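You operate a simulated robot arm through the tools that you are given. There is no shell and no other tool.

The job below is to be done with a simulated robot arm. You get a single attempt, and the scene is never put back.

TASK
Blow the purple frame clean with the blue pump and stand it in the white holder.
Fine: clamp it in the grey holder with the green lever, open the lever after; leave the other two frames dusty. Where these are worked on the way, their far stop is far enough and under half their travel is too little: green lever.

Only the result counts: the job must be done as asked and must still hold three seconds after the hand-in. Knocking over, shifting, dropping, spilling or breaking anything else fails it.

THE ROBOT
A 6-joint arm with a two-finger parallel gripper, fixed in place. Base frame: the origin is on the floor under the middle of its stand, x ahead of it, y to its left, z up; the work surface is at about z = 0.85. Readings come in m, degrees, newtons and seconds.
It reaches about 1.066 m from its shoulder. Its first joint turns from -166.0 to 166.0 degrees. Payload 3.91 kg.
Tool frame: the origin (TCP) lies between the finger pads and is the grasp point; the fingertips stand 0.03 m ahead of it; z points along the fingers, y is the line along which they close. The gripper opens to 0.11 m. The fingers are 0.02 m wide and 0.01 m thick; the gripper's body (0.048 by 0.112 m) begins 0.055 m behind the TCP.
Orientation is that of the tool frame in the base frame, as [roll, pitch, yaw] about the fixed x, y, z axes, in that order (R = Rz(yaw) Ry(pitch) Rx(roll)). With the fingers straight down and closing along the base's y, the tool's x points along the base's -x, its y along +y and its z along -z.

THE INTERFACE
- The arm moves only by the tool arm_command. Its argument "series" is a list of rows, each a list of 6 numbers: the shift along the tool's x, y, z in m, then the turn, a rotation vector about the tool's x, y, z in degrees. In form: [[x, y, z, wx, wy, wz], ...]. A call has 1 to 20 rows; each row shifts and turns the commanded pose from where the row before left it, along the tool's axes as they then stand. "jaw" is the opening, from 0 (shut) to 1 (fully open), set as the call begins (left out, the last holds). Each row takes 0.2 s and may step no farther than 0.05 m and 8.6 degrees from the row before; otherwise, or with a gripper value out of range, the whole call is refused. A pose out of reach is approached as far as the arm can. The call stops where the force on the tool passes 40 N (or 10 N more than at its start, if that is more) or the arm is blocked; 0.2 s more then pass. Each finger travels about 0.153 m/s and halts on what it meets, pressing with about 31 N; the grip force reading is that of the motor and also rises with nothing between the fingers. The clock runs only during rows and for 0.2 s after the last one: add rows that do not move to give the fingers time. The reply holds the time, the measured pose of the TCP, the force on the tool along the base axes, the opening and the grip force, in the units named above and with some noise, with the torque about the TCP (base axes, N m) and any sound that the robot's microphone picked up.
- Cameras (640 x 400 px; columns grow to the right, rows downward): "scene" is fixed at [0.2244, -0.4993, 1.6423]; the picture's right is [0.88, -0.47, 0.00], its down [-0.27, -0.50, -0.82] and it looks along [0.39, 0.72, -0.57] (base axes); focal length 375 px, centre (320, 200). "wrist" rides on the gripper at [0.072, 0.017, -0.103] in the tool frame; the picture's right is [-0.23, 0.97, 0.00], its down [-0.76, -0.18, -0.62] and it looks along [-0.61, -0.14, 0.78] (tool axes); focal length 222 px, centre (320, 200). There is no depth. A picture from a camera that has moved, and an enlarged one, comes with that camera's place and axes in the base frame and with its lens. The place of the scene camera against the robot may be out by one fixed shift of up to 0.018 m in any direction.
- capture(camera): a new picture of that camera. The clock stands still meanwhile.
- close_up(camera, box): a new picture of the part [left, top, right, bottom] of that camera's present view, enlarged. The clock stands still meanwhile.
- job_done(): hands the job in; it is judged then, once.

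Nothing tells you positions but the pictures and the camera data. Unless the task says otherwise, let go and move clear before handing in.

The tools are called after ">>>" as a command line: name --pt "numbers of a row" for each row, then --argument value for the rest, lists and objects as JSON in quotes. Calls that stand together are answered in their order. arm_command: Moves the arm, as the interface text tells. Its arguments: {"type":"object","properties":{"series":{"type":"array"},"jaw":{"type":"number"}},"required":["series"]} The other tools are called the same way: capture (camera) takes a picture; close_up (camera, box) takes an enlarged picture of a part of a camera's view; job_done () hands the job in.

At the start:

```text
clock: 0.0
tool_pos: [0.4358, 0.3895, 1.2218]
orientation: [179.8, 0.0, 179.9]
force: [-0.8, 0.3, 0.0]
ft_torque: [0.0, 0.0, -0.02]
gripper_width: 0.11
grasp_force: 0.1
```

scene: 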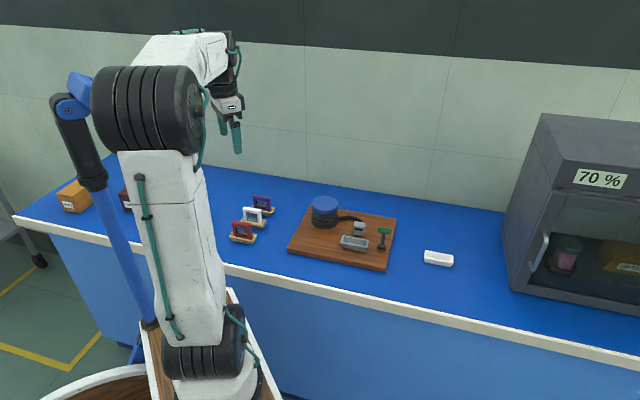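
wrist: 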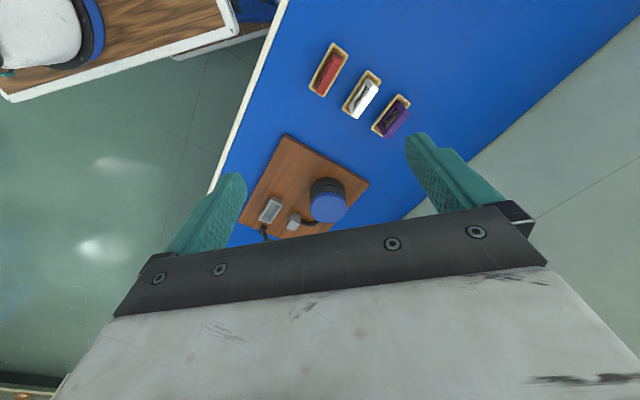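

I see three small framed slides (red, white, purple) in wooden stands, a wooden board with a blue bellows pump, a grey holder with a green lever, and a white holder to the right. I'll look closer before moving anything.

>>> close_up --camera "scene" --box '[280, 180, 410, 280]'

>>> close_up --camera "scene" --box '[215, 180, 295, 250]'

>>> close_up --camera "scene" --box '[400, 230, 480, 290]'

>>> close_up --camera "wrist" --box '[230, 30, 430, 250]'

```text
4.00 times, centred on (345, 230) of scene
camera zoom: at [0.2244, -0.4993, 1.6423], right [0.88, -0.47, 0.0], down [-0.27, -0.5, -0.82], along [0.39, 0.72, -0.57], focal length 1500 px, centre (220, 80)
```

zoom: 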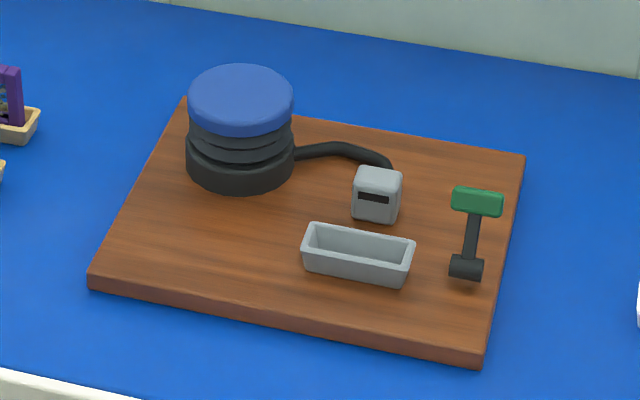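

```text
5.71 times, centred on (255, 215) of scene
camera zoom: at [0.2244, -0.4993, 1.6423], right [0.88, -0.47, 0.0], down [-0.27, -0.5, -0.82], along [0.39, 0.72, -0.57], focal length 2143 px, centre (691, 114)
```

zoom: 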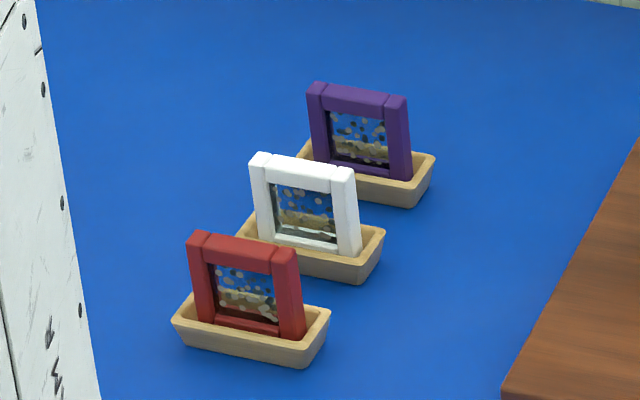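

```text
6.67 times, centred on (440, 260) of scene
camera zoom: at [0.2244, -0.4993, 1.6423], right [0.88, -0.47, 0.0], down [-0.27, -0.5, -0.82], along [0.39, 0.72, -0.57], focal length 2500 px, centre (-480, -200)
```

zoom: 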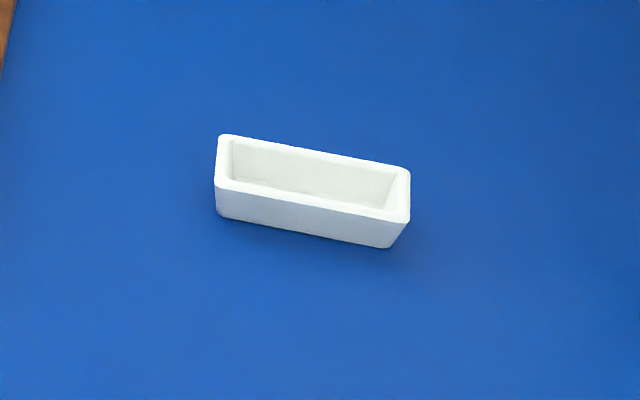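

```text
1.82 times, centred on (330, 140) of wrist
camera zoom: at [0.3629, 0.4061, 1.3246], right [0.23, 0.97, 0.0], down [0.76, -0.18, 0.62], along [0.61, -0.14, -0.78], focal length 404 px, centre (302, 309)
```

zoom: 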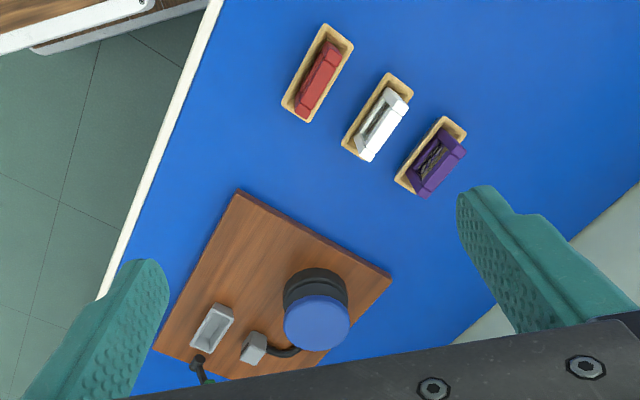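

The layout looks like this: the board with pump, nozzle, grey tray and lever sits around (0.72, 0.25). The purple frame is around (0.55, 0.53) and the white tray around (0.92, 0.05), and the table is turned about -43 to -45°. Next I'll move the wrist camera above the board, staying high, to inspect the lever and holder.

>>> arm_command --pt "-0.0273 -0.0317 0.012 0 0 0" --pt "-0.0273 -0.0317 0.012 0 0 0" --pt "-0.0273 -0.0317 0.012 0 0 0" --pt "-0.0273 -0.0317 0.012 0 0 0" --pt "-0.0273 -0.0317 0.012 0 0 0" --pt "-0.0273 -0.0317 0.012 0 0 0" --pt "0 0 0 0 0 -7.83" --pt "0 0 0 0 0 -7.83" --pt "0 0 0 0 0 -7.83" --pt "0 0 0 0 0 -7.83" --pt "0 0 0 0 0 -7.83" --pt "0 0 0 0 0 -7.83" --pt "0 0 0 0 0 0" --jaw 1.0

```text
clock: 2.8
tool_pos: [0.5983, 0.2, 1.1489]
orientation: [179.9, 0.2, -133.0]
force: [0.0, 0.7, 0.7]
ft_torque: [0.03, 0.02, -0.03]
gripper_width: 0.11
grasp_force: 0.1
```

>>> capture --camera "wrist"

>>> capture --camera "scene"

```text
taken
camera wrist: at [0.5376, 0.158, 1.2523], right [-0.56, 0.83, 0.0], down [0.65, 0.43, 0.62], along [0.52, 0.35, -0.78], focal length 222 px, centre (320, 200)
```

wrist: 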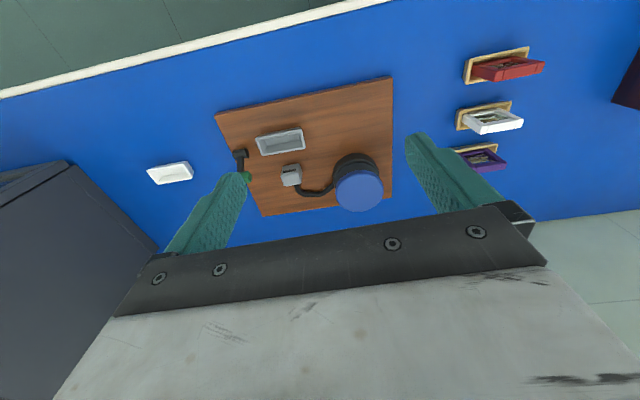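

```text
taken
```

scene: 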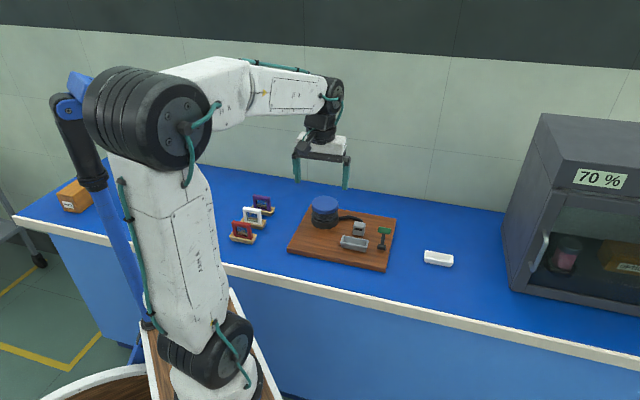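

The arm is now over the board, with all the objects in the wrist view. I'll zoom in on the lever, the tray and the other stations.

>>> close_up --camera "wrist" --box '[205, 100, 345, 220]'

>>> close_up --camera "wrist" --box '[440, 40, 560, 180]'

>>> close_up --camera "wrist" --box '[130, 140, 210, 200]'

>>> close_up --camera "scene" --box '[335, 215, 400, 260]'

```text
3.33 times, centred on (275, 160) of wrist
camera zoom: at [0.5376, 0.158, 1.2523], right [-0.56, 0.83, 0.0], down [0.65, 0.43, 0.62], along [0.52, 0.35, -0.78], focal length 740 px, centre (470, 333)
```

zoom: 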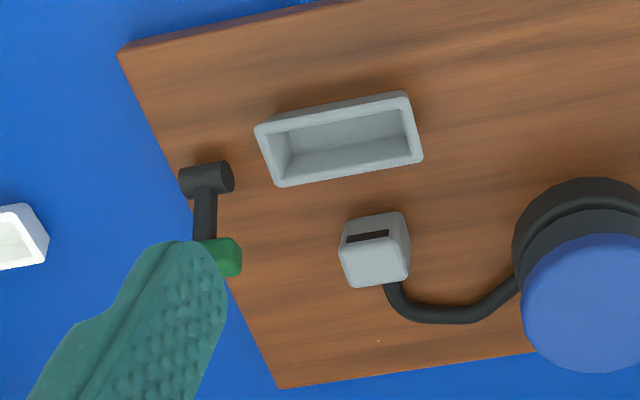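

```text
2.86 times, centred on (500, 110) of wrist
camera zoom: at [0.5376, 0.158, 1.2523], right [-0.56, 0.83, 0.0], down [0.65, 0.43, 0.62], along [0.52, 0.35, -0.78], focal length 635 px, centre (-194, 457)
```

zoom: 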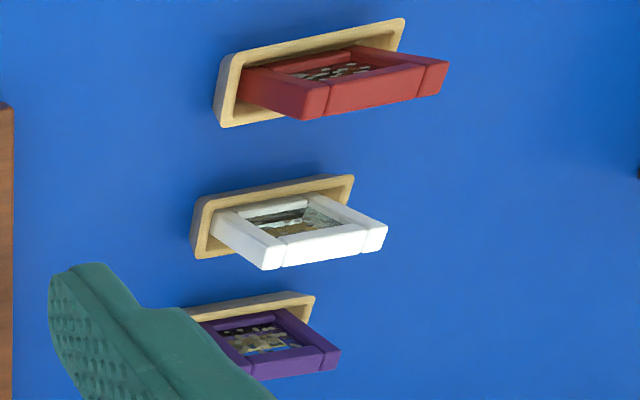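

```text
6.67 times, centred on (170, 170) of wrist
camera zoom: at [0.5376, 0.158, 1.2523], right [-0.56, 0.83, 0.0], down [0.65, 0.43, 0.62], along [0.52, 0.35, -0.78], focal length 1481 px, centre (1320, 400)
```

zoom: 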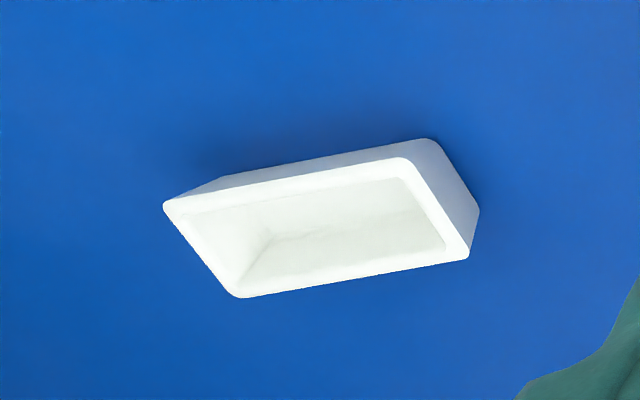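

```text
8.89 times, centred on (368, 238) of scene
camera zoom: at [0.2244, -0.4993, 1.6423], right [0.88, -0.47, 0.0], down [-0.27, -0.5, -0.82], along [0.39, 0.72, -0.57], focal length 3333 px, centre (-102, -133)
```

zoom: 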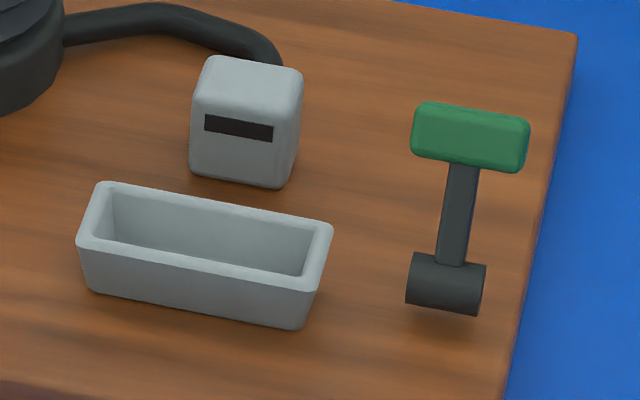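

The tray, nozzle, lever and pump are all visible. The nozzle slot faces the grey tray, and the lever pivots on an axis along the tray's length. Next I'll go above the purple frame with the fingers set to close across its thickness, and look straight at it.

>>> arm_command --pt "-0.02297 0.03219 0 0 0 0" --pt "-0.02297 0.03219 0 0 0 0" --pt "-0.02297 0.03219 0 0 0 0" --pt "-0.02297 0.03219 0 0 0 0" --pt "-0.02297 0.03219 0 0 0 0" --pt "-0.02297 0.03219 0 0 0 0" --pt "-0.02297 0.03219 0 0 0 0" --pt "-0.02297 0.03219 0 0 0 0" --pt "0 0 0 0 0 8.18" --pt "0 0 0 0 0 8.18" --pt "0 0 0 0 0 8.18" --pt "0 0 0 0 0 8.18" --pt "0 0 0 0 0 8.18" --pt "0 0 0 0 0 8.18" --pt "0 0 0 0 0 8.18" --pt "0 0 0 0 0 8.18" --pt "0 0 0 0 0 8.18" --pt "0 0 0 0 0 8.18" --pt "0 0 0 0 0 8.18" --pt "0 0 0 0 0 0" --jaw 1.0

>>> capture --camera "wrist"

>>> close_up --camera "wrist" --box '[240, 40, 400, 140]'

```text
clock: 7.0
tool_pos: [0.5367, 0.5087, 1.1496]
orientation: [179.8, -0.1, 136.7]
force: [0.3, 0.1, 0.6]
ft_torque: [0.01, 0.02, 0.0]
gripper_width: 0.1101
grasp_force: 0.1
```

```text
taken
camera wrist: at [0.4957, 0.571, 1.2531], right [0.83, 0.56, 0.0], down [0.43, -0.65, 0.62], along [0.35, -0.52, -0.78], focal length 222 px, centre (320, 200)
```

wrist: 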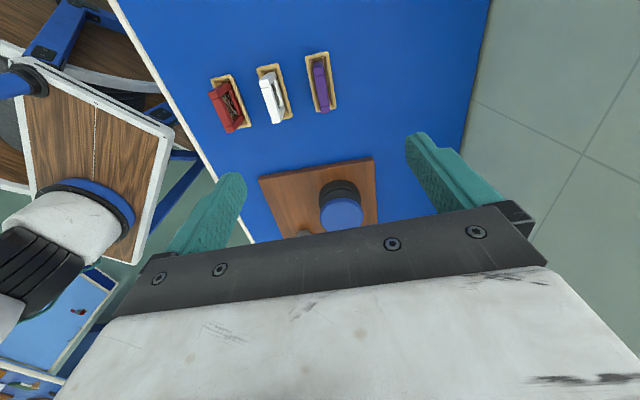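

```text
4.00 times, centred on (320, 90) of wrist
camera zoom: at [0.4957, 0.571, 1.2531], right [0.83, 0.56, 0.0], down [0.43, -0.65, 0.62], along [0.35, -0.52, -0.78], focal length 888 px, centre (320, 640)
```

zoom: 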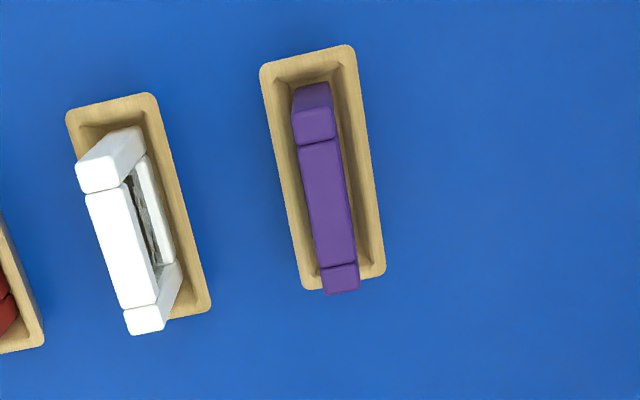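

The purple frame stands in its wooden tray at about (0.538, 0.514), running along roughly -46.5°. I'll descend part-way, fine-tune the yaw, and look again to get heights from parallax.

>>> arm_command --pt "0.0009 0.0016 0.04 0 0 0" --pt "0.0009 0.0016 0.04 0 0 0" --pt "0.0009 0.0016 0.04 0 0 0" --pt "0 0 0 0 0 3.2" --pt "0 0 0 0 0 0" --jaw 0.6

>>> capture --camera "wrist"

>>> close_up --camera "wrist" --box '[240, 60, 400, 180]'

```text
clock: 8.2
tool_pos: [0.5393, 0.5163, 1.0293]
orientation: [179.9, -0.1, 133.7]
force: [0.3, 0.3, 0.1]
ft_torque: [-0.02, -0.02, -0.01]
gripper_width: 0.0658
grasp_force: 0.0
```

```text
taken
camera wrist: at [0.5005, 0.5796, 1.1332], right [0.86, 0.51, 0.0], down [0.4, -0.67, 0.62], along [0.32, -0.53, -0.78], focal length 222 px, centre (320, 200)
```

wrist: 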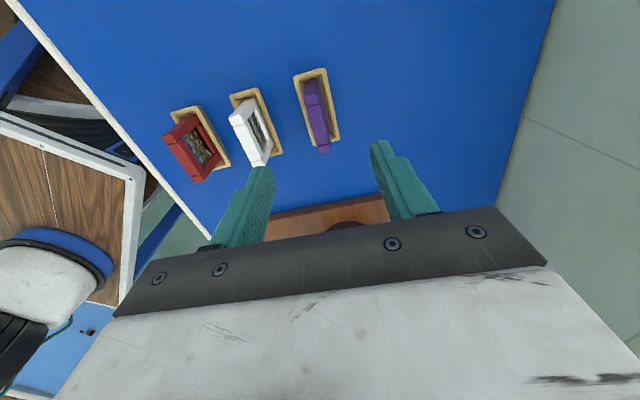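

```text
3.33 times, centred on (320, 120) of wrist
camera zoom: at [0.5005, 0.5796, 1.1332], right [0.86, 0.51, 0.0], down [0.4, -0.67, 0.62], along [0.32, -0.53, -0.78], focal length 740 px, centre (320, 467)
```

zoom: 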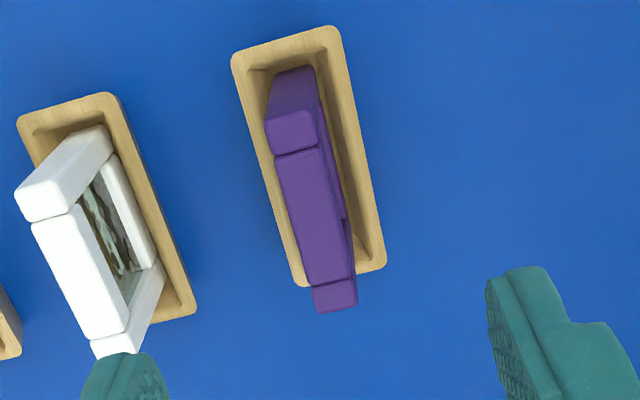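

Triangulating the two views puts the purple frame's top at z≈0.92. Its centre is (0.5386, 0.5127), about 12.5 mm thick and 58 mm wide. I'll descend straddling the top bar, then check before closing.

>>> arm_command --pt "-0.0021 -0.003 0 0 0 0.4" --pt "0 0 0.03 0 0 0" --pt "0 0 0.03 0 0 0" --pt "0 0 0.025 0 0 0" --pt "0 0 0.015 0 0 0" --pt "0 0 0.011 0 0 0" --pt "0 0 0 0 0 0" --jaw 0.45

>>> capture --camera "wrist"

>>> close_up --camera "scene" --box '[215, 170, 315, 250]'

```text
clock: 9.8
tool_pos: [0.5374, 0.5121, 0.918]
orientation: [179.9, -0.1, 133.5]
force: [-0.1, 1.3, 0.2]
ft_torque: [-0.01, -0.03, 0.01]
gripper_width: 0.0496
grasp_force: 0.1
```

```text
taken
camera wrist: at [0.5001, 0.5761, 1.0218], right [0.86, 0.5, 0.0], down [0.39, -0.68, 0.62], along [0.31, -0.54, -0.78], focal length 222 px, centre (320, 200)
```

wrist: 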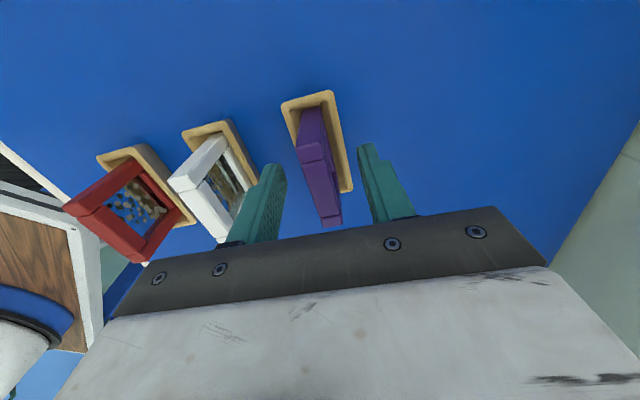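

```text
5.00 times, centred on (265, 210) of scene
camera zoom: at [0.2244, -0.4993, 1.6423], right [0.88, -0.47, 0.0], down [-0.27, -0.5, -0.82], along [0.39, 0.72, -0.57], focal length 1875 px, centre (595, 150)
```

zoom: 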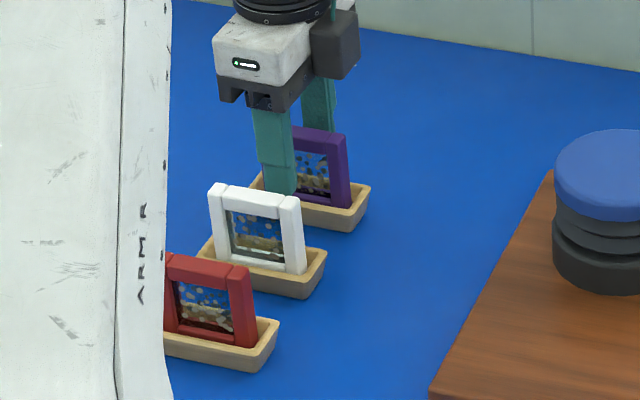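

The fingers straddle the purple frame. I'll check the centring in a closer wrist view before gripping.

>>> close_up --camera "wrist" --box '[240, 80, 420, 240]'

```text
2.50 times, centred on (330, 160) of wrist
camera zoom: at [0.5001, 0.5761, 1.0218], right [0.86, 0.5, 0.0], down [0.39, -0.68, 0.62], along [0.31, -0.54, -0.78], focal length 555 px, centre (295, 300)
```

zoom: 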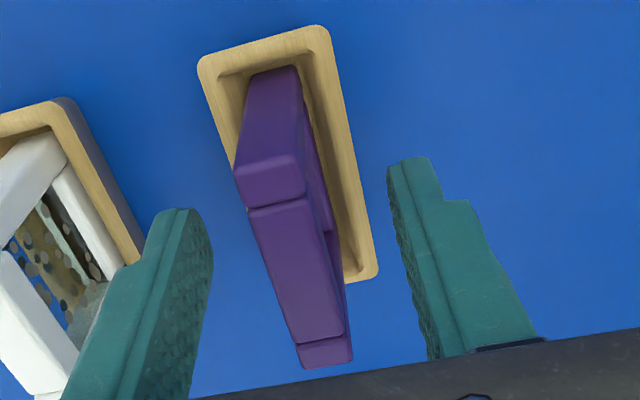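

The three views agree: the frame is centred within about 1 mm of the TCP. Now I'll close the grip.

>>> arm_command --pt "0 0 0 0 0 0" --pt "0 0 0 0 0 0" --pt "0 0 0 0 0 0" --jaw 0.0

>>> close_up --camera "wrist" --box '[240, 80, 420, 240]'

```text
clock: 10.6
tool_pos: [0.5364, 0.5115, 0.9177]
orientation: [179.8, -0.1, 133.3]
force: [-0.5, -0.3, -0.3]
ft_torque: [0.0, 0.03, 0.02]
gripper_width: 0.013
grasp_force: 31.1
```

```text
2.50 times, centred on (330, 160) of wrist
camera zoom: at [0.5, 0.5761, 1.0219], right [0.86, 0.5, 0.0], down [0.39, -0.68, 0.62], along [0.31, -0.54, -0.78], focal length 555 px, centre (295, 300)
```

zoom: 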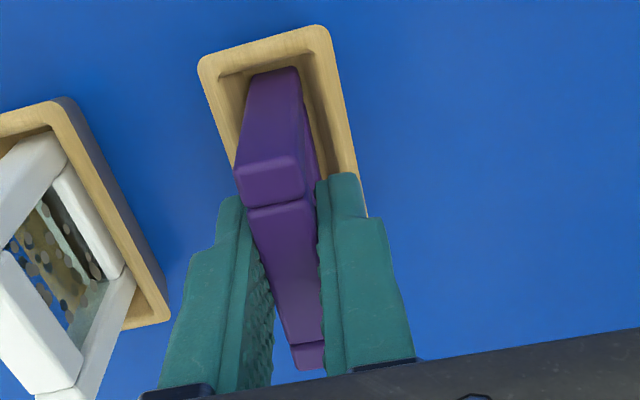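

The frame is gripped at 13 mm width. I'll lift it straight up out of its tray.

>>> arm_command --pt "0 0 -0.01 0 0 0" --pt "0 0 -0.015 0 0 0" --pt "0 0 -0.02 0 0 0" --pt "0 0 -0.03 0 0 0" --pt "0 0 -0.035 0 0 0" --pt "0 0 -0.04 0 0 0" --pt "0 0 -0.03 0 0 0" --pt "0 0 0 0 0 0"

>>> capture --camera "wrist"

>>> close_up --camera "scene" --box '[215, 110, 345, 250]'

```text
clock: 12.4
tool_pos: [0.5363, 0.5095, 1.1004]
orientation: [179.9, 0.0, 133.5]
force: [-0.5, 0.0, -0.1]
ft_torque: [0.02, -0.04, 0.0]
gripper_width: 0.0131
grasp_force: 30.9
```

```text
taken
camera wrist: at [0.4987, 0.5752, 1.2033], right [0.86, 0.5, 0.0], down [0.39, -0.68, 0.62], along [0.31, -0.54, -0.78], focal length 222 px, centre (320, 200)
```

wrist: 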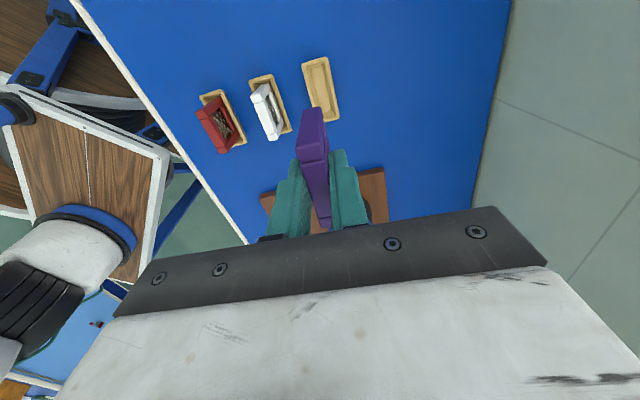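

```text
2.86 times, centred on (280, 180) of scene
camera zoom: at [0.2244, -0.4993, 1.6423], right [0.88, -0.47, 0.0], down [-0.27, -0.5, -0.82], along [0.39, 0.72, -0.57], focal length 1071 px, centre (434, 257)
```

zoom: 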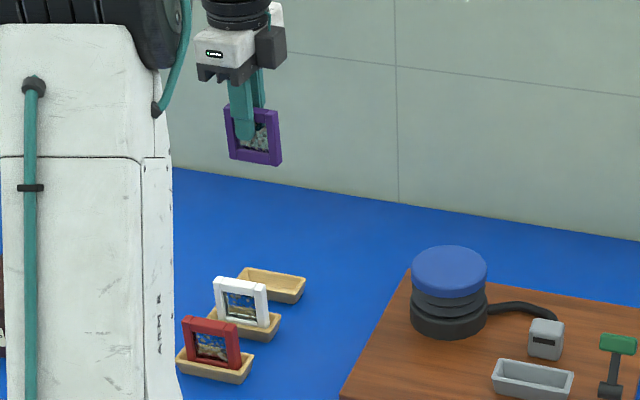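

The frame hangs straight in the grip and the other frames are undisturbed. Next I'll carry it over the grey tray, staying high, and view the tray from two positions to locate it.

>>> arm_command --pt "-0.03876 -0.00935 0 0 0 0" --pt "-0.03876 -0.00935 0 0 0 0" --pt "-0.03876 -0.00935 0 0 0 0" --pt "-0.03876 -0.00935 0 0 0 0" --pt "-0.03876 -0.00935 0 0 0 0" --pt "-0.03876 -0.00935 0 0 0 0" --pt "-0.03876 -0.00935 0 0 0 0" --pt "-0.03876 -0.00935 0 0 0 0" --pt "-0.03876 -0.00935 0 0 0 0" --pt "-0.03876 -0.00935 0 0 0 0" --pt "0 0 0 0 0 0" --pt "0 0 0 0 0 0"

>>> capture --camera "wrist"

>>> close_up --camera "wrist" --box '[240, 20, 400, 140]'

```text
clock: 15.0
tool_pos: [0.7359, 0.1644, 1.0982]
orientation: [179.8, 0.0, 133.4]
force: [-0.2, -0.5, 0.4]
ft_torque: [0.02, 0.01, -0.02]
gripper_width: 0.0134
grasp_force: 30.8
```

```text
taken
camera wrist: at [0.6983, 0.2285, 1.2023], right [0.86, 0.5, 0.0], down [0.39, -0.68, 0.62], along [0.31, -0.54, -0.78], focal length 222 px, centre (320, 200)
```

wrist: 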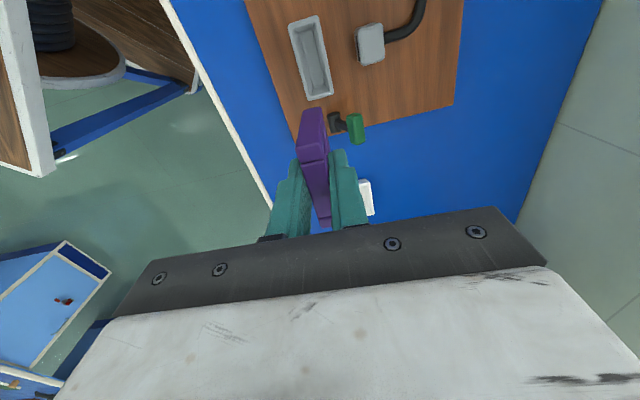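

```text
3.33 times, centred on (320, 80) of wrist
camera zoom: at [0.6983, 0.2285, 1.2023], right [0.86, 0.5, 0.0], down [0.39, -0.68, 0.62], along [0.31, -0.54, -0.78], focal length 740 px, centre (320, 600)
```

zoom: 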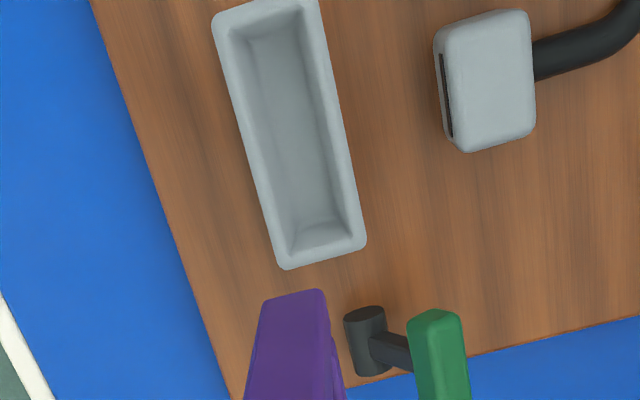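

The grey tray's rim is centred at about (0.709, 0.193, 0.895) and runs along about -44°. Now I'll look at the lever geometry, which the frame and gripper don't block from here.

>>> close_up --camera "wrist" --box '[290, 95, 390, 165]'

>>> close_up --camera "wrist" --box '[280, 0, 440, 100]'

>>> close_up --camera "scene" --box '[330, 130, 410, 250]'

```text
5.71 times, centred on (340, 130) of wrist
camera zoom: at [0.6983, 0.2285, 1.2023], right [0.86, 0.5, 0.0], down [0.39, -0.68, 0.62], along [0.31, -0.54, -0.78], focal length 1269 px, centre (206, 600)
```

zoom: 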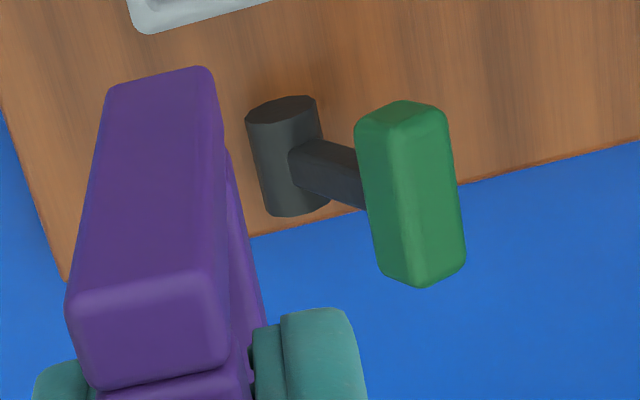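

```text
4.00 times, centred on (360, 50) of wrist
camera zoom: at [0.6983, 0.2285, 1.2023], right [0.86, 0.5, 0.0], down [0.39, -0.68, 0.62], along [0.31, -0.54, -0.78], focal length 888 px, centre (160, 800)
```

zoom: 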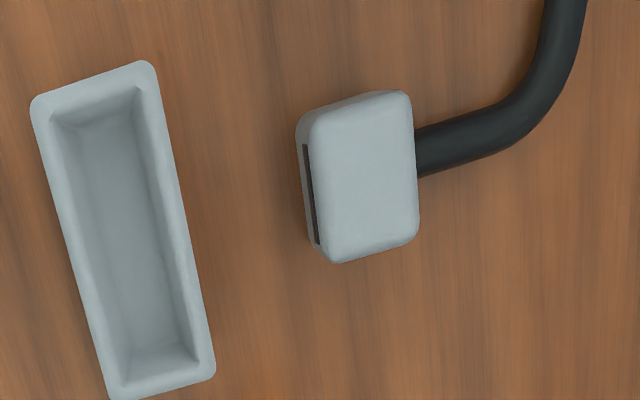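

```text
3.33 times, centred on (370, 190) of scene
camera zoom: at [0.2244, -0.4993, 1.6423], right [0.88, -0.47, 0.0], down [-0.27, -0.5, -0.82], along [0.39, 0.72, -0.57], focal length 1250 px, centre (153, 233)
```

zoom: 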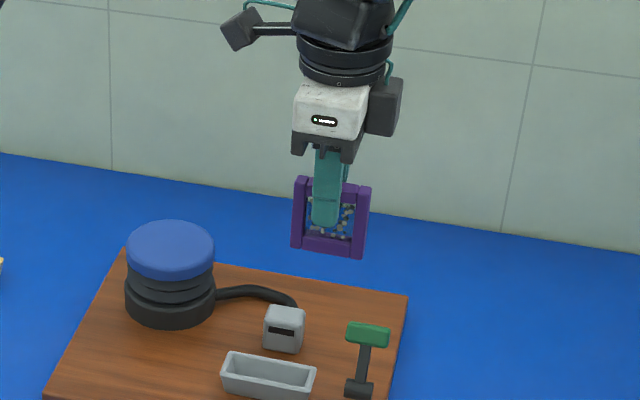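

The lever's pivot is near (0.773, 0.143, 0.883). Its green handle leans away from the robot, at about (0.793, 0.161, 0.922). I'll bring the frame over the tray centre, align the yaw and descend to just above the rim for a check.

>>> arm_command --pt "0.02 0 0 0 0 0" --pt "0.0195 0 0 0 0 0" --pt "0 0 0 0 0 -2.4" --pt "0 0 0.03 0 0 0" --pt "0 0 0.03 0 0 0" --pt "0 0 0.03 0 0 0" --pt "0 0 0.028 0 0 0" --pt "0 0 0 0 0 0" --pt "0 0 0 0 0 0"

>>> capture --camera "wrist"

>>> close_up --camera "wrist" --box '[250, 60, 410, 180]'

>>> close_up --camera "scene" --box '[330, 180, 410, 260]'

```text
clock: 17.0
tool_pos: [0.7069, 0.1947, 0.9792]
orientation: [179.8, -0.1, 135.9]
force: [-0.2, -0.1, -0.5]
ft_torque: [-0.02, 0.02, 0.02]
gripper_width: 0.0132
grasp_force: 31.4
```

```text
taken
camera wrist: at [0.6676, 0.2572, 1.0827], right [0.84, 0.54, 0.0], down [0.42, -0.66, 0.62], along [0.34, -0.52, -0.78], focal length 222 px, centre (320, 200)
```

wrist: 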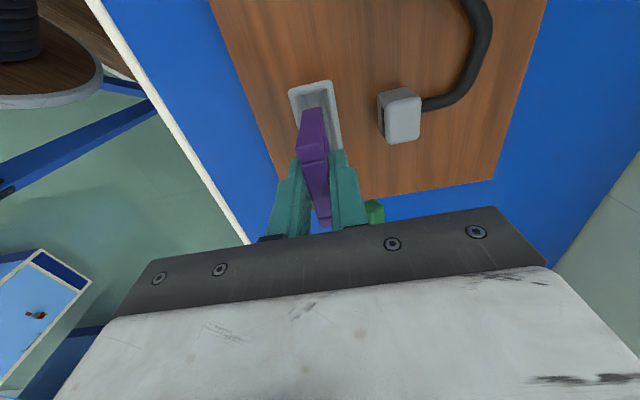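

```text
3.33 times, centred on (330, 120) of wrist
camera zoom: at [0.6676, 0.2572, 1.0827], right [0.84, 0.54, 0.0], down [0.42, -0.66, 0.62], along [0.34, -0.52, -0.78], focal length 740 px, centre (287, 467)
```

zoom: 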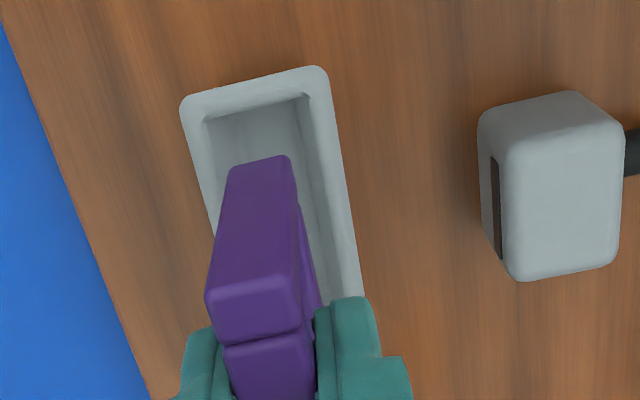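

```text
5.00 times, centred on (370, 220) of scene
camera zoom: at [0.2244, -0.4993, 1.6423], right [0.88, -0.47, 0.0], down [-0.27, -0.5, -0.82], along [0.39, 0.72, -0.57], focal length 1875 px, centre (70, 100)
```

zoom: 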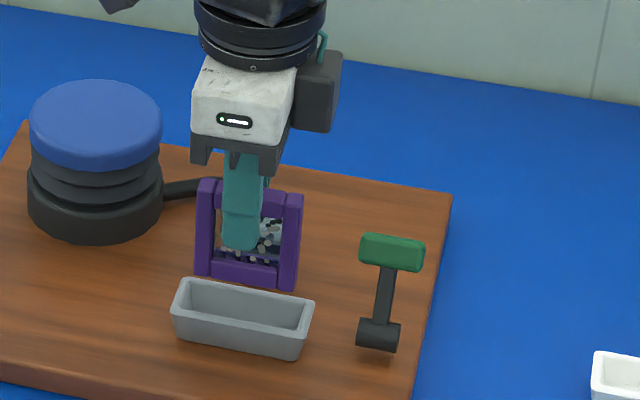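

The frame sits within 1–2 mm of the tray centre. I'll lower it gently, watching the force.

>>> arm_command --pt "-0.001 -0.0008 0.008 0 0 0" --pt "0 0 0.008 0 0 0" --pt "0 0 0.008 0 0 0" --pt "0 0 0.006 0 0 0" --pt "0 0 0.004 0 0 0" --pt "0 0 0 0 0 0"

>>> close_up --camera "scene" --box '[330, 180, 410, 260]'

>>> close_up --camera "wrist" --box '[250, 60, 410, 180]'

```text
clock: 18.4
tool_pos: [0.7074, 0.1931, 0.9443]
orientation: [179.9, -0.1, 135.7]
force: [0.0, 0.1, -1.0]
ft_torque: [0.0, 0.02, -0.01]
gripper_width: 0.0132
grasp_force: 31.6
```

```text
5.00 times, centred on (370, 220) of scene
camera zoom: at [0.2244, -0.4993, 1.6423], right [0.88, -0.47, 0.0], down [-0.27, -0.5, -0.82], along [0.39, 0.72, -0.57], focal length 1875 px, centre (70, 100)
```

zoom: 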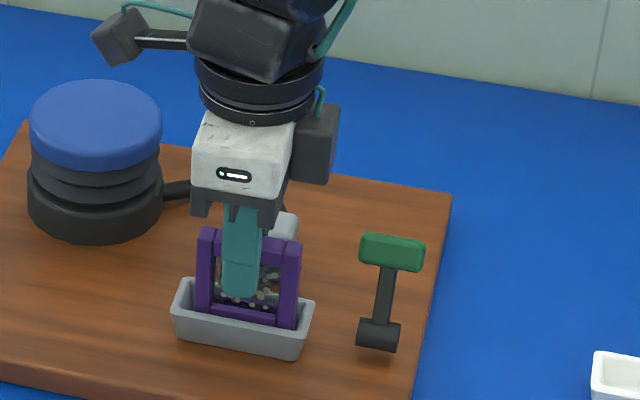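

```text
3.33 times, centred on (330, 120) of wrist
camera zoom: at [0.6682, 0.2556, 1.0484], right [0.84, 0.54, 0.0], down [0.42, -0.66, 0.62], along [0.34, -0.52, -0.78], focal length 740 px, centre (287, 467)
```

zoom: 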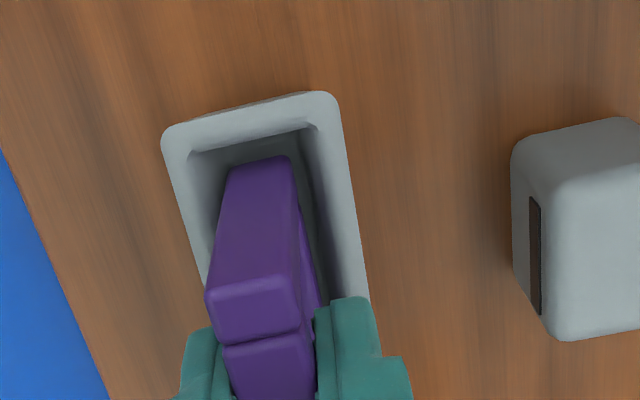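

The frame is entering the tray with no contact yet. I'll continue down in 2 mm steps.

>>> arm_command --pt "0 0 0.002 0 0 0" --pt "0 0 0.002 0 0 0" --pt "0 0 0.002 0 0 0" --pt "0 0 0 0 0 0"

```text
clock: 19.4
tool_pos: [0.7078, 0.1929, 0.94]
orientation: [179.9, -0.1, 135.8]
force: [-0.2, 0.6, -0.1]
ft_torque: [0.0, -0.02, 0.02]
gripper_width: 0.0131
grasp_force: 31.0
```

>>> arm_command --pt "0 0 0.002 0 0 0" --pt "0 0 0.001 0 0 0" --pt "0 0 0 0 0 0"

```text
clock: 20.2
tool_pos: [0.708, 0.1927, 0.9384]
orientation: [179.7, 0.0, 135.8]
force: [-2.8, 3.4, 23.6]
ft_torque: [0.15, 0.15, 0.04]
gripper_width: 0.0133
grasp_force: 30.8
```

Contact came at TCP z≈0.938 with 24 N upward and a slight push along the tray. I'll ease off 1.5 mm and check how it's seated.

>>> arm_command --pt "0.001 0 -0.0015 0 0 0" --pt "0 0 0 0 0 0"

>>> close_up --camera "wrist" --box '[270, 70, 370, 150]'

>>> close_up --camera "scene" --box '[335, 210, 395, 260]'

```text
clock: 20.8
tool_pos: [0.7086, 0.1921, 0.9376]
orientation: [179.8, 0.0, 135.7]
force: [4.2, 1.6, 15.5]
ft_torque: [-0.03, -0.28, 0.0]
gripper_width: 0.0132
grasp_force: 30.6
```

```text
5.00 times, centred on (320, 110) of wrist
camera zoom: at [0.6678, 0.255, 1.0414], right [0.84, 0.54, 0.0], down [0.42, -0.66, 0.62], along [0.34, -0.52, -0.78], focal length 1111 px, centre (320, 650)
```

zoom: 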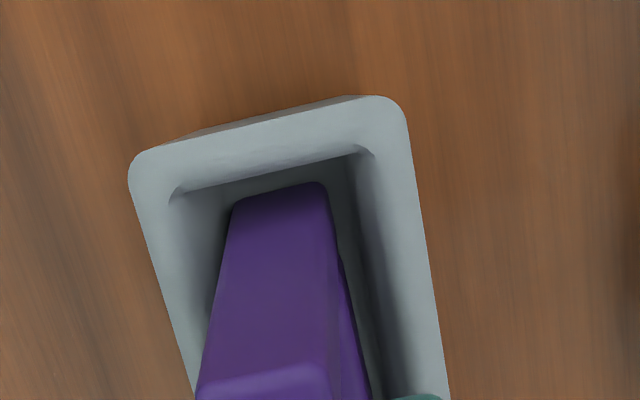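

```text
8.00 times, centred on (365, 235) of scene
camera zoom: at [0.2244, -0.4993, 1.6423], right [0.88, -0.47, 0.0], down [-0.27, -0.5, -0.82], along [0.39, 0.72, -0.57], focal length 3000 px, centre (-40, -80)
```

zoom: 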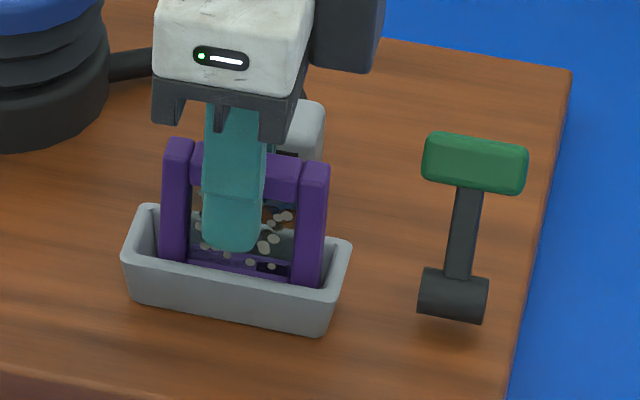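

The frame's height above the rim (~45 mm) matches how it sat in its wooden tray, so it's essentially seated. I'll unload slightly and release.

>>> arm_command --pt "0 0 -0.001 0 0 0" --pt "0 0 0 0 0 0"

>>> arm_command --pt "0 0 0 0 0 0" --pt "0 0 0 0 0 0" --pt "0 0 0 0 0 0" --jaw 0.32

>>> close_up --camera "wrist" --box '[240, 70, 420, 240]'

>>> close_up --camera "scene" --box '[335, 210, 395, 260]'

```text
clock: 21.4
tool_pos: [0.7062, 0.1928, 0.9391]
orientation: [180.0, -0.2, 135.7]
force: [2.0, 0.6, -0.2]
ft_torque: [0.04, -0.1, -0.03]
gripper_width: 0.0133
grasp_force: 31.5
```

```text
clock: 22.2
tool_pos: [0.7073, 0.1938, 0.9385]
orientation: [179.9, -0.1, 135.9]
force: [-0.4, 0.4, -0.6]
ft_torque: [-0.01, 0.03, -0.01]
gripper_width: 0.0349
grasp_force: 0.1
```

```text
2.35 times, centred on (330, 155) of wrist
camera zoom: at [0.6674, 0.2555, 1.0424], right [0.84, 0.54, 0.0], down [0.42, -0.66, 0.62], along [0.34, -0.52, -0.78], focal length 523 px, centre (296, 306)
```

zoom: 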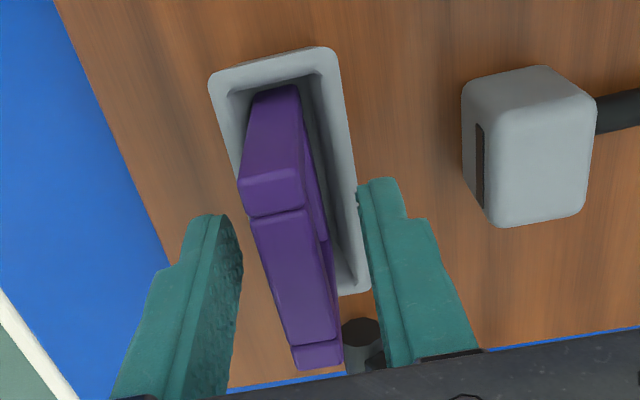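

```text
8.00 times, centred on (365, 235) of scene
camera zoom: at [0.2244, -0.4993, 1.6423], right [0.88, -0.47, 0.0], down [-0.27, -0.5, -0.82], along [0.39, 0.72, -0.57], focal length 3000 px, centre (-40, -80)
```

zoom: 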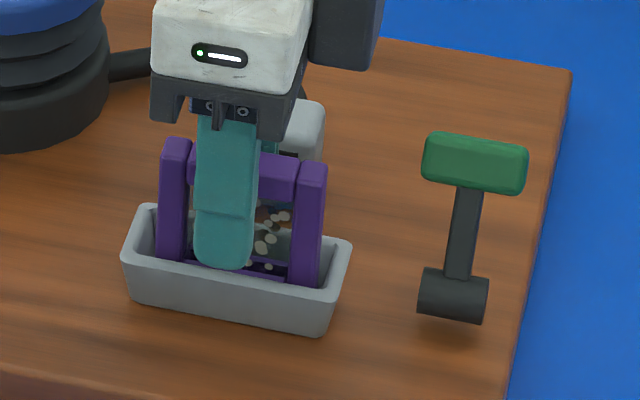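

The frame stands upright in the grey tray. I'll withdraw straight up.

>>> arm_command --pt "0 0 -0.01 0 0 0" --pt "0 0 -0.02 0 0 0" --pt "0 0 -0.03 0 0 0" --pt "0 0 -0.035 0 0 0" --pt "0 0 -0.035 0 0 0" --pt "0 0 0 0 0 0"

>>> close_up --camera "wrist" --box '[240, 30, 420, 210]'

>>> close_up --camera "scene" --box '[335, 210, 395, 260]'

```text
clock: 23.6
tool_pos: [0.7093, 0.1951, 1.0697]
orientation: [179.9, -0.2, 135.8]
force: [-0.4, 0.6, -0.3]
ft_torque: [-0.03, -0.01, -0.01]
gripper_width: 0.0352
grasp_force: 0.1
```

```text
2.22 times, centred on (330, 120) of wrist
camera zoom: at [0.6692, 0.2572, 1.1736], right [0.84, 0.54, 0.0], down [0.42, -0.66, 0.62], along [0.34, -0.52, -0.78], focal length 494 px, centre (298, 378)
```

zoom: 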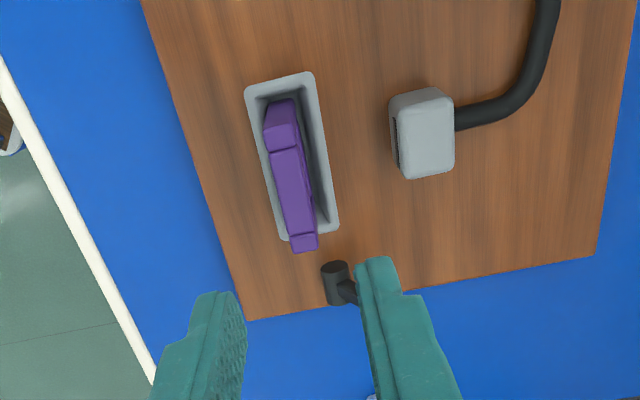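

```text
8.00 times, centred on (365, 235) of scene
camera zoom: at [0.2244, -0.4993, 1.6423], right [0.88, -0.47, 0.0], down [-0.27, -0.5, -0.82], along [0.39, 0.72, -0.57], focal length 3000 px, centre (-40, -80)
```

zoom: 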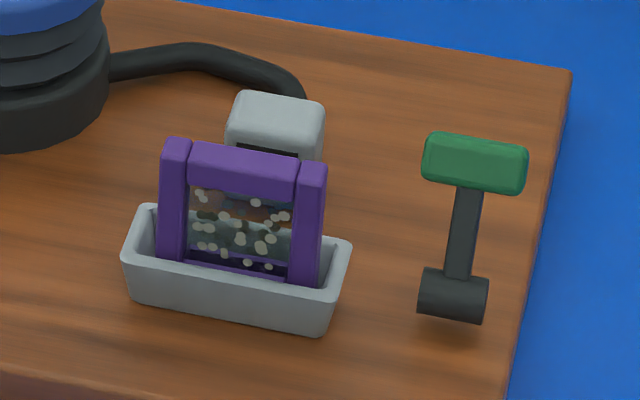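

The frame is standing in the tray with dust dots visible on the glass. Now for the lever: I'll close the fingers and go down on the far side of the green handle, then check before pushing it toward the robot side.

>>> arm_command --pt "-0.028 0.0223 0 0 0 0" --pt "-0.028 0.0223 0 0 0 0" --pt "-0.0279 0.0222 0 0 0 0" --pt "0 0 0.03 0 0 0" --pt "0 0 0.03 0 0 0" --pt "0 0 0.03 0 0 0" --pt "0 0 0.025 0 0 0" --pt "0 0 0.02 0 0 0" --pt "0 0 0 0 0 0" --jaw 0.0

>>> close_up --camera "wrist" --box '[220, 40, 400, 220]'

>>> close_up --camera "scene" --box '[335, 190, 415, 260]'

```text
clock: 25.6
tool_pos: [0.8142, 0.1819, 0.9346]
orientation: [179.9, -0.1, 135.7]
force: [0.5, 0.0, 0.0]
ft_torque: [0.0, 0.01, -0.01]
gripper_width: 0.0001
grasp_force: 31.1
```

```text
2.22 times, centred on (310, 130) of wrist
camera zoom: at [0.7743, 0.2445, 1.037], right [0.84, 0.54, 0.0], down [0.42, -0.66, 0.62], along [0.34, -0.52, -0.78], focal length 494 px, centre (342, 356)
```

zoom: 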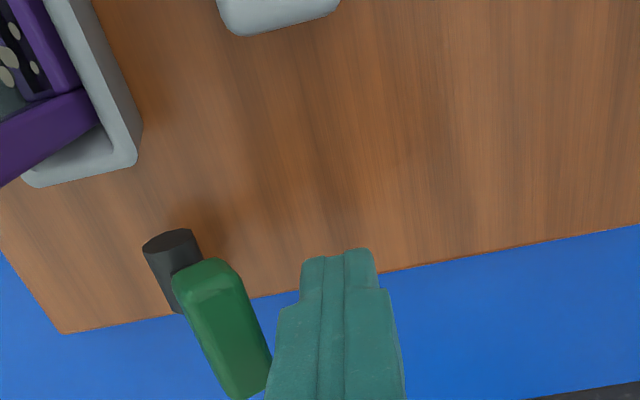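

```text
5.71 times, centred on (375, 225) of scene
camera zoom: at [0.2244, -0.4993, 1.6423], right [0.88, -0.47, 0.0], down [-0.27, -0.5, -0.82], along [0.39, 0.72, -0.57], focal length 2143 px, centre (6, 57)
```

zoom: 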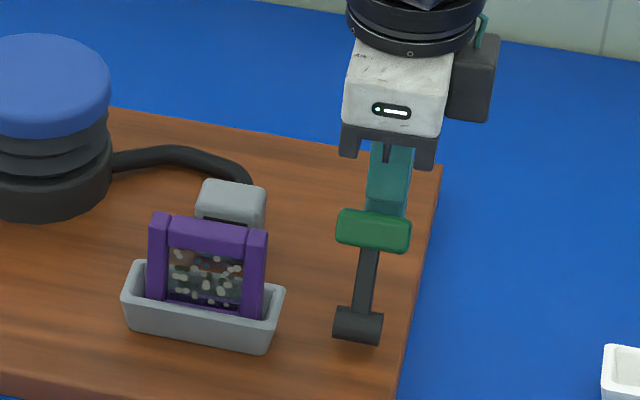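

The fingers are behind the handle, and aligned with it. I'll push toward the robot side (-e2) in small steps.

>>> arm_command --pt "0 -0.005 0 0 0 0" --pt "0 -0.005 0 0 0 0" --pt "0 -0.005 0 0 0 0" --pt "0 -0.005 0 0 0 0" --pt "0 -0.005 0 0 0 0" --pt "0 -0.005 0 0 0 0" --pt "0 0 0 0 0 0"

>>> close_up --camera "scene" --box '[335, 190, 415, 260]'

>>> close_up --camera "wrist" --box '[220, 40, 400, 220]'

```text
clock: 26.8
tool_pos: [0.8006, 0.1683, 0.9389]
orientation: [179.2, 0.2, 135.8]
force: [0.8, 2.9, 4.9]
ft_torque: [0.0, 0.07, -0.04]
gripper_width: 0.0
grasp_force: 31.4
stopped in row 5: the force on the tool passed its limit at 44 N (the readings are from after the stop); the commanded pose is now the measured one
```

```text
5.71 times, centred on (375, 225) of scene
camera zoom: at [0.2244, -0.4993, 1.6423], right [0.88, -0.47, 0.0], down [-0.27, -0.5, -0.82], along [0.39, 0.72, -0.57], focal length 2143 px, centre (6, 57)
```

zoom: 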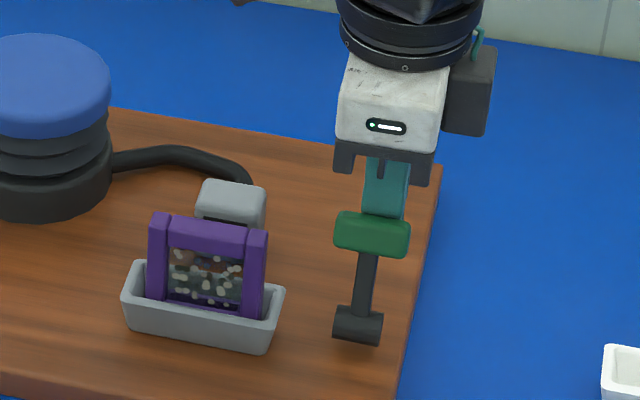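

```text
2.22 times, centred on (310, 130) of wrist
camera zoom: at [0.7599, 0.2304, 1.0424], right [0.84, 0.54, 0.01], down [0.41, -0.66, 0.62], along [0.35, -0.52, -0.78], focal length 494 px, centre (342, 356)
```

zoom: 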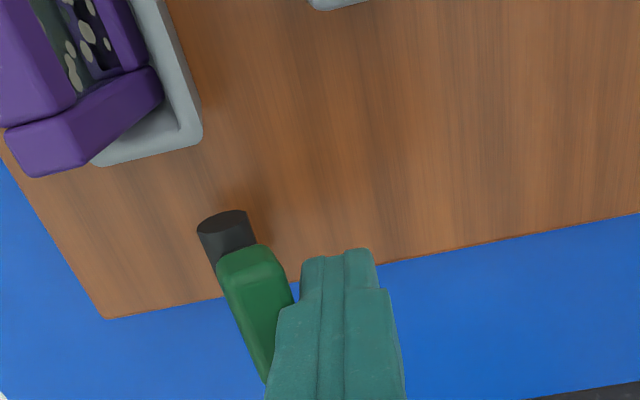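

The push stopped at 44 N and the handle moved only a few mm, so this may be against its stop. I'll compare the lever's position with the earlier picture.

>>> close_up --camera "scene" --box '[335, 210, 395, 260]'

```text
8.00 times, centred on (365, 235) of scene
camera zoom: at [0.2244, -0.4993, 1.6423], right [0.88, -0.47, 0.0], down [-0.27, -0.5, -0.82], along [0.39, 0.72, -0.57], focal length 3000 px, centre (-40, -80)
```

zoom: 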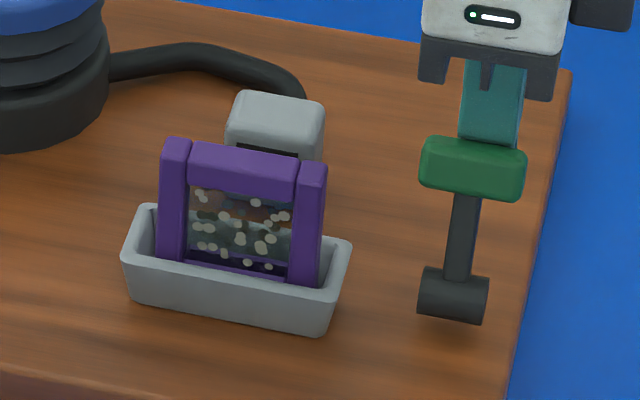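

The handle has shifted about 4 mm. I'll back off and see whether it springs back (a stop) or stays put (friction).

>>> arm_command --pt "0 0.004 0 0 0 0" --pt "0 0.006 0 0 0 0" --pt "0 0 0 0 0 0"

>>> close_up --camera "scene" --box '[335, 210, 395, 260]'

```text
clock: 27.6
tool_pos: [0.8082, 0.1753, 0.9382]
orientation: [179.2, 0.3, 135.7]
force: [0.9, 0.3, -0.2]
ft_torque: [0.0, -0.03, -0.02]
gripper_width: 0.0002
grasp_force: 31.0
```

```text
8.00 times, centred on (365, 235) of scene
camera zoom: at [0.2244, -0.4993, 1.6423], right [0.88, -0.47, 0.0], down [-0.27, -0.5, -0.82], along [0.39, 0.72, -0.57], focal length 3000 px, centre (-40, -80)
```

zoom: 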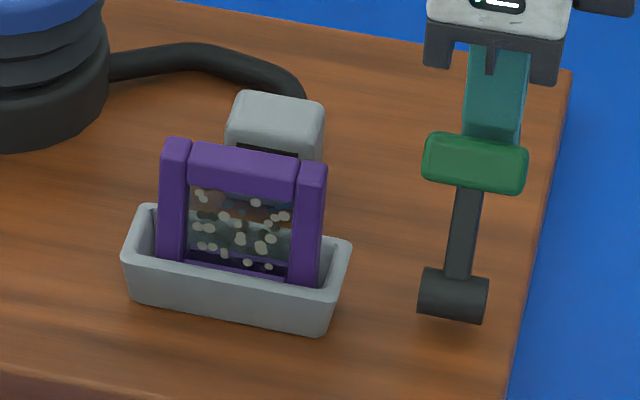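

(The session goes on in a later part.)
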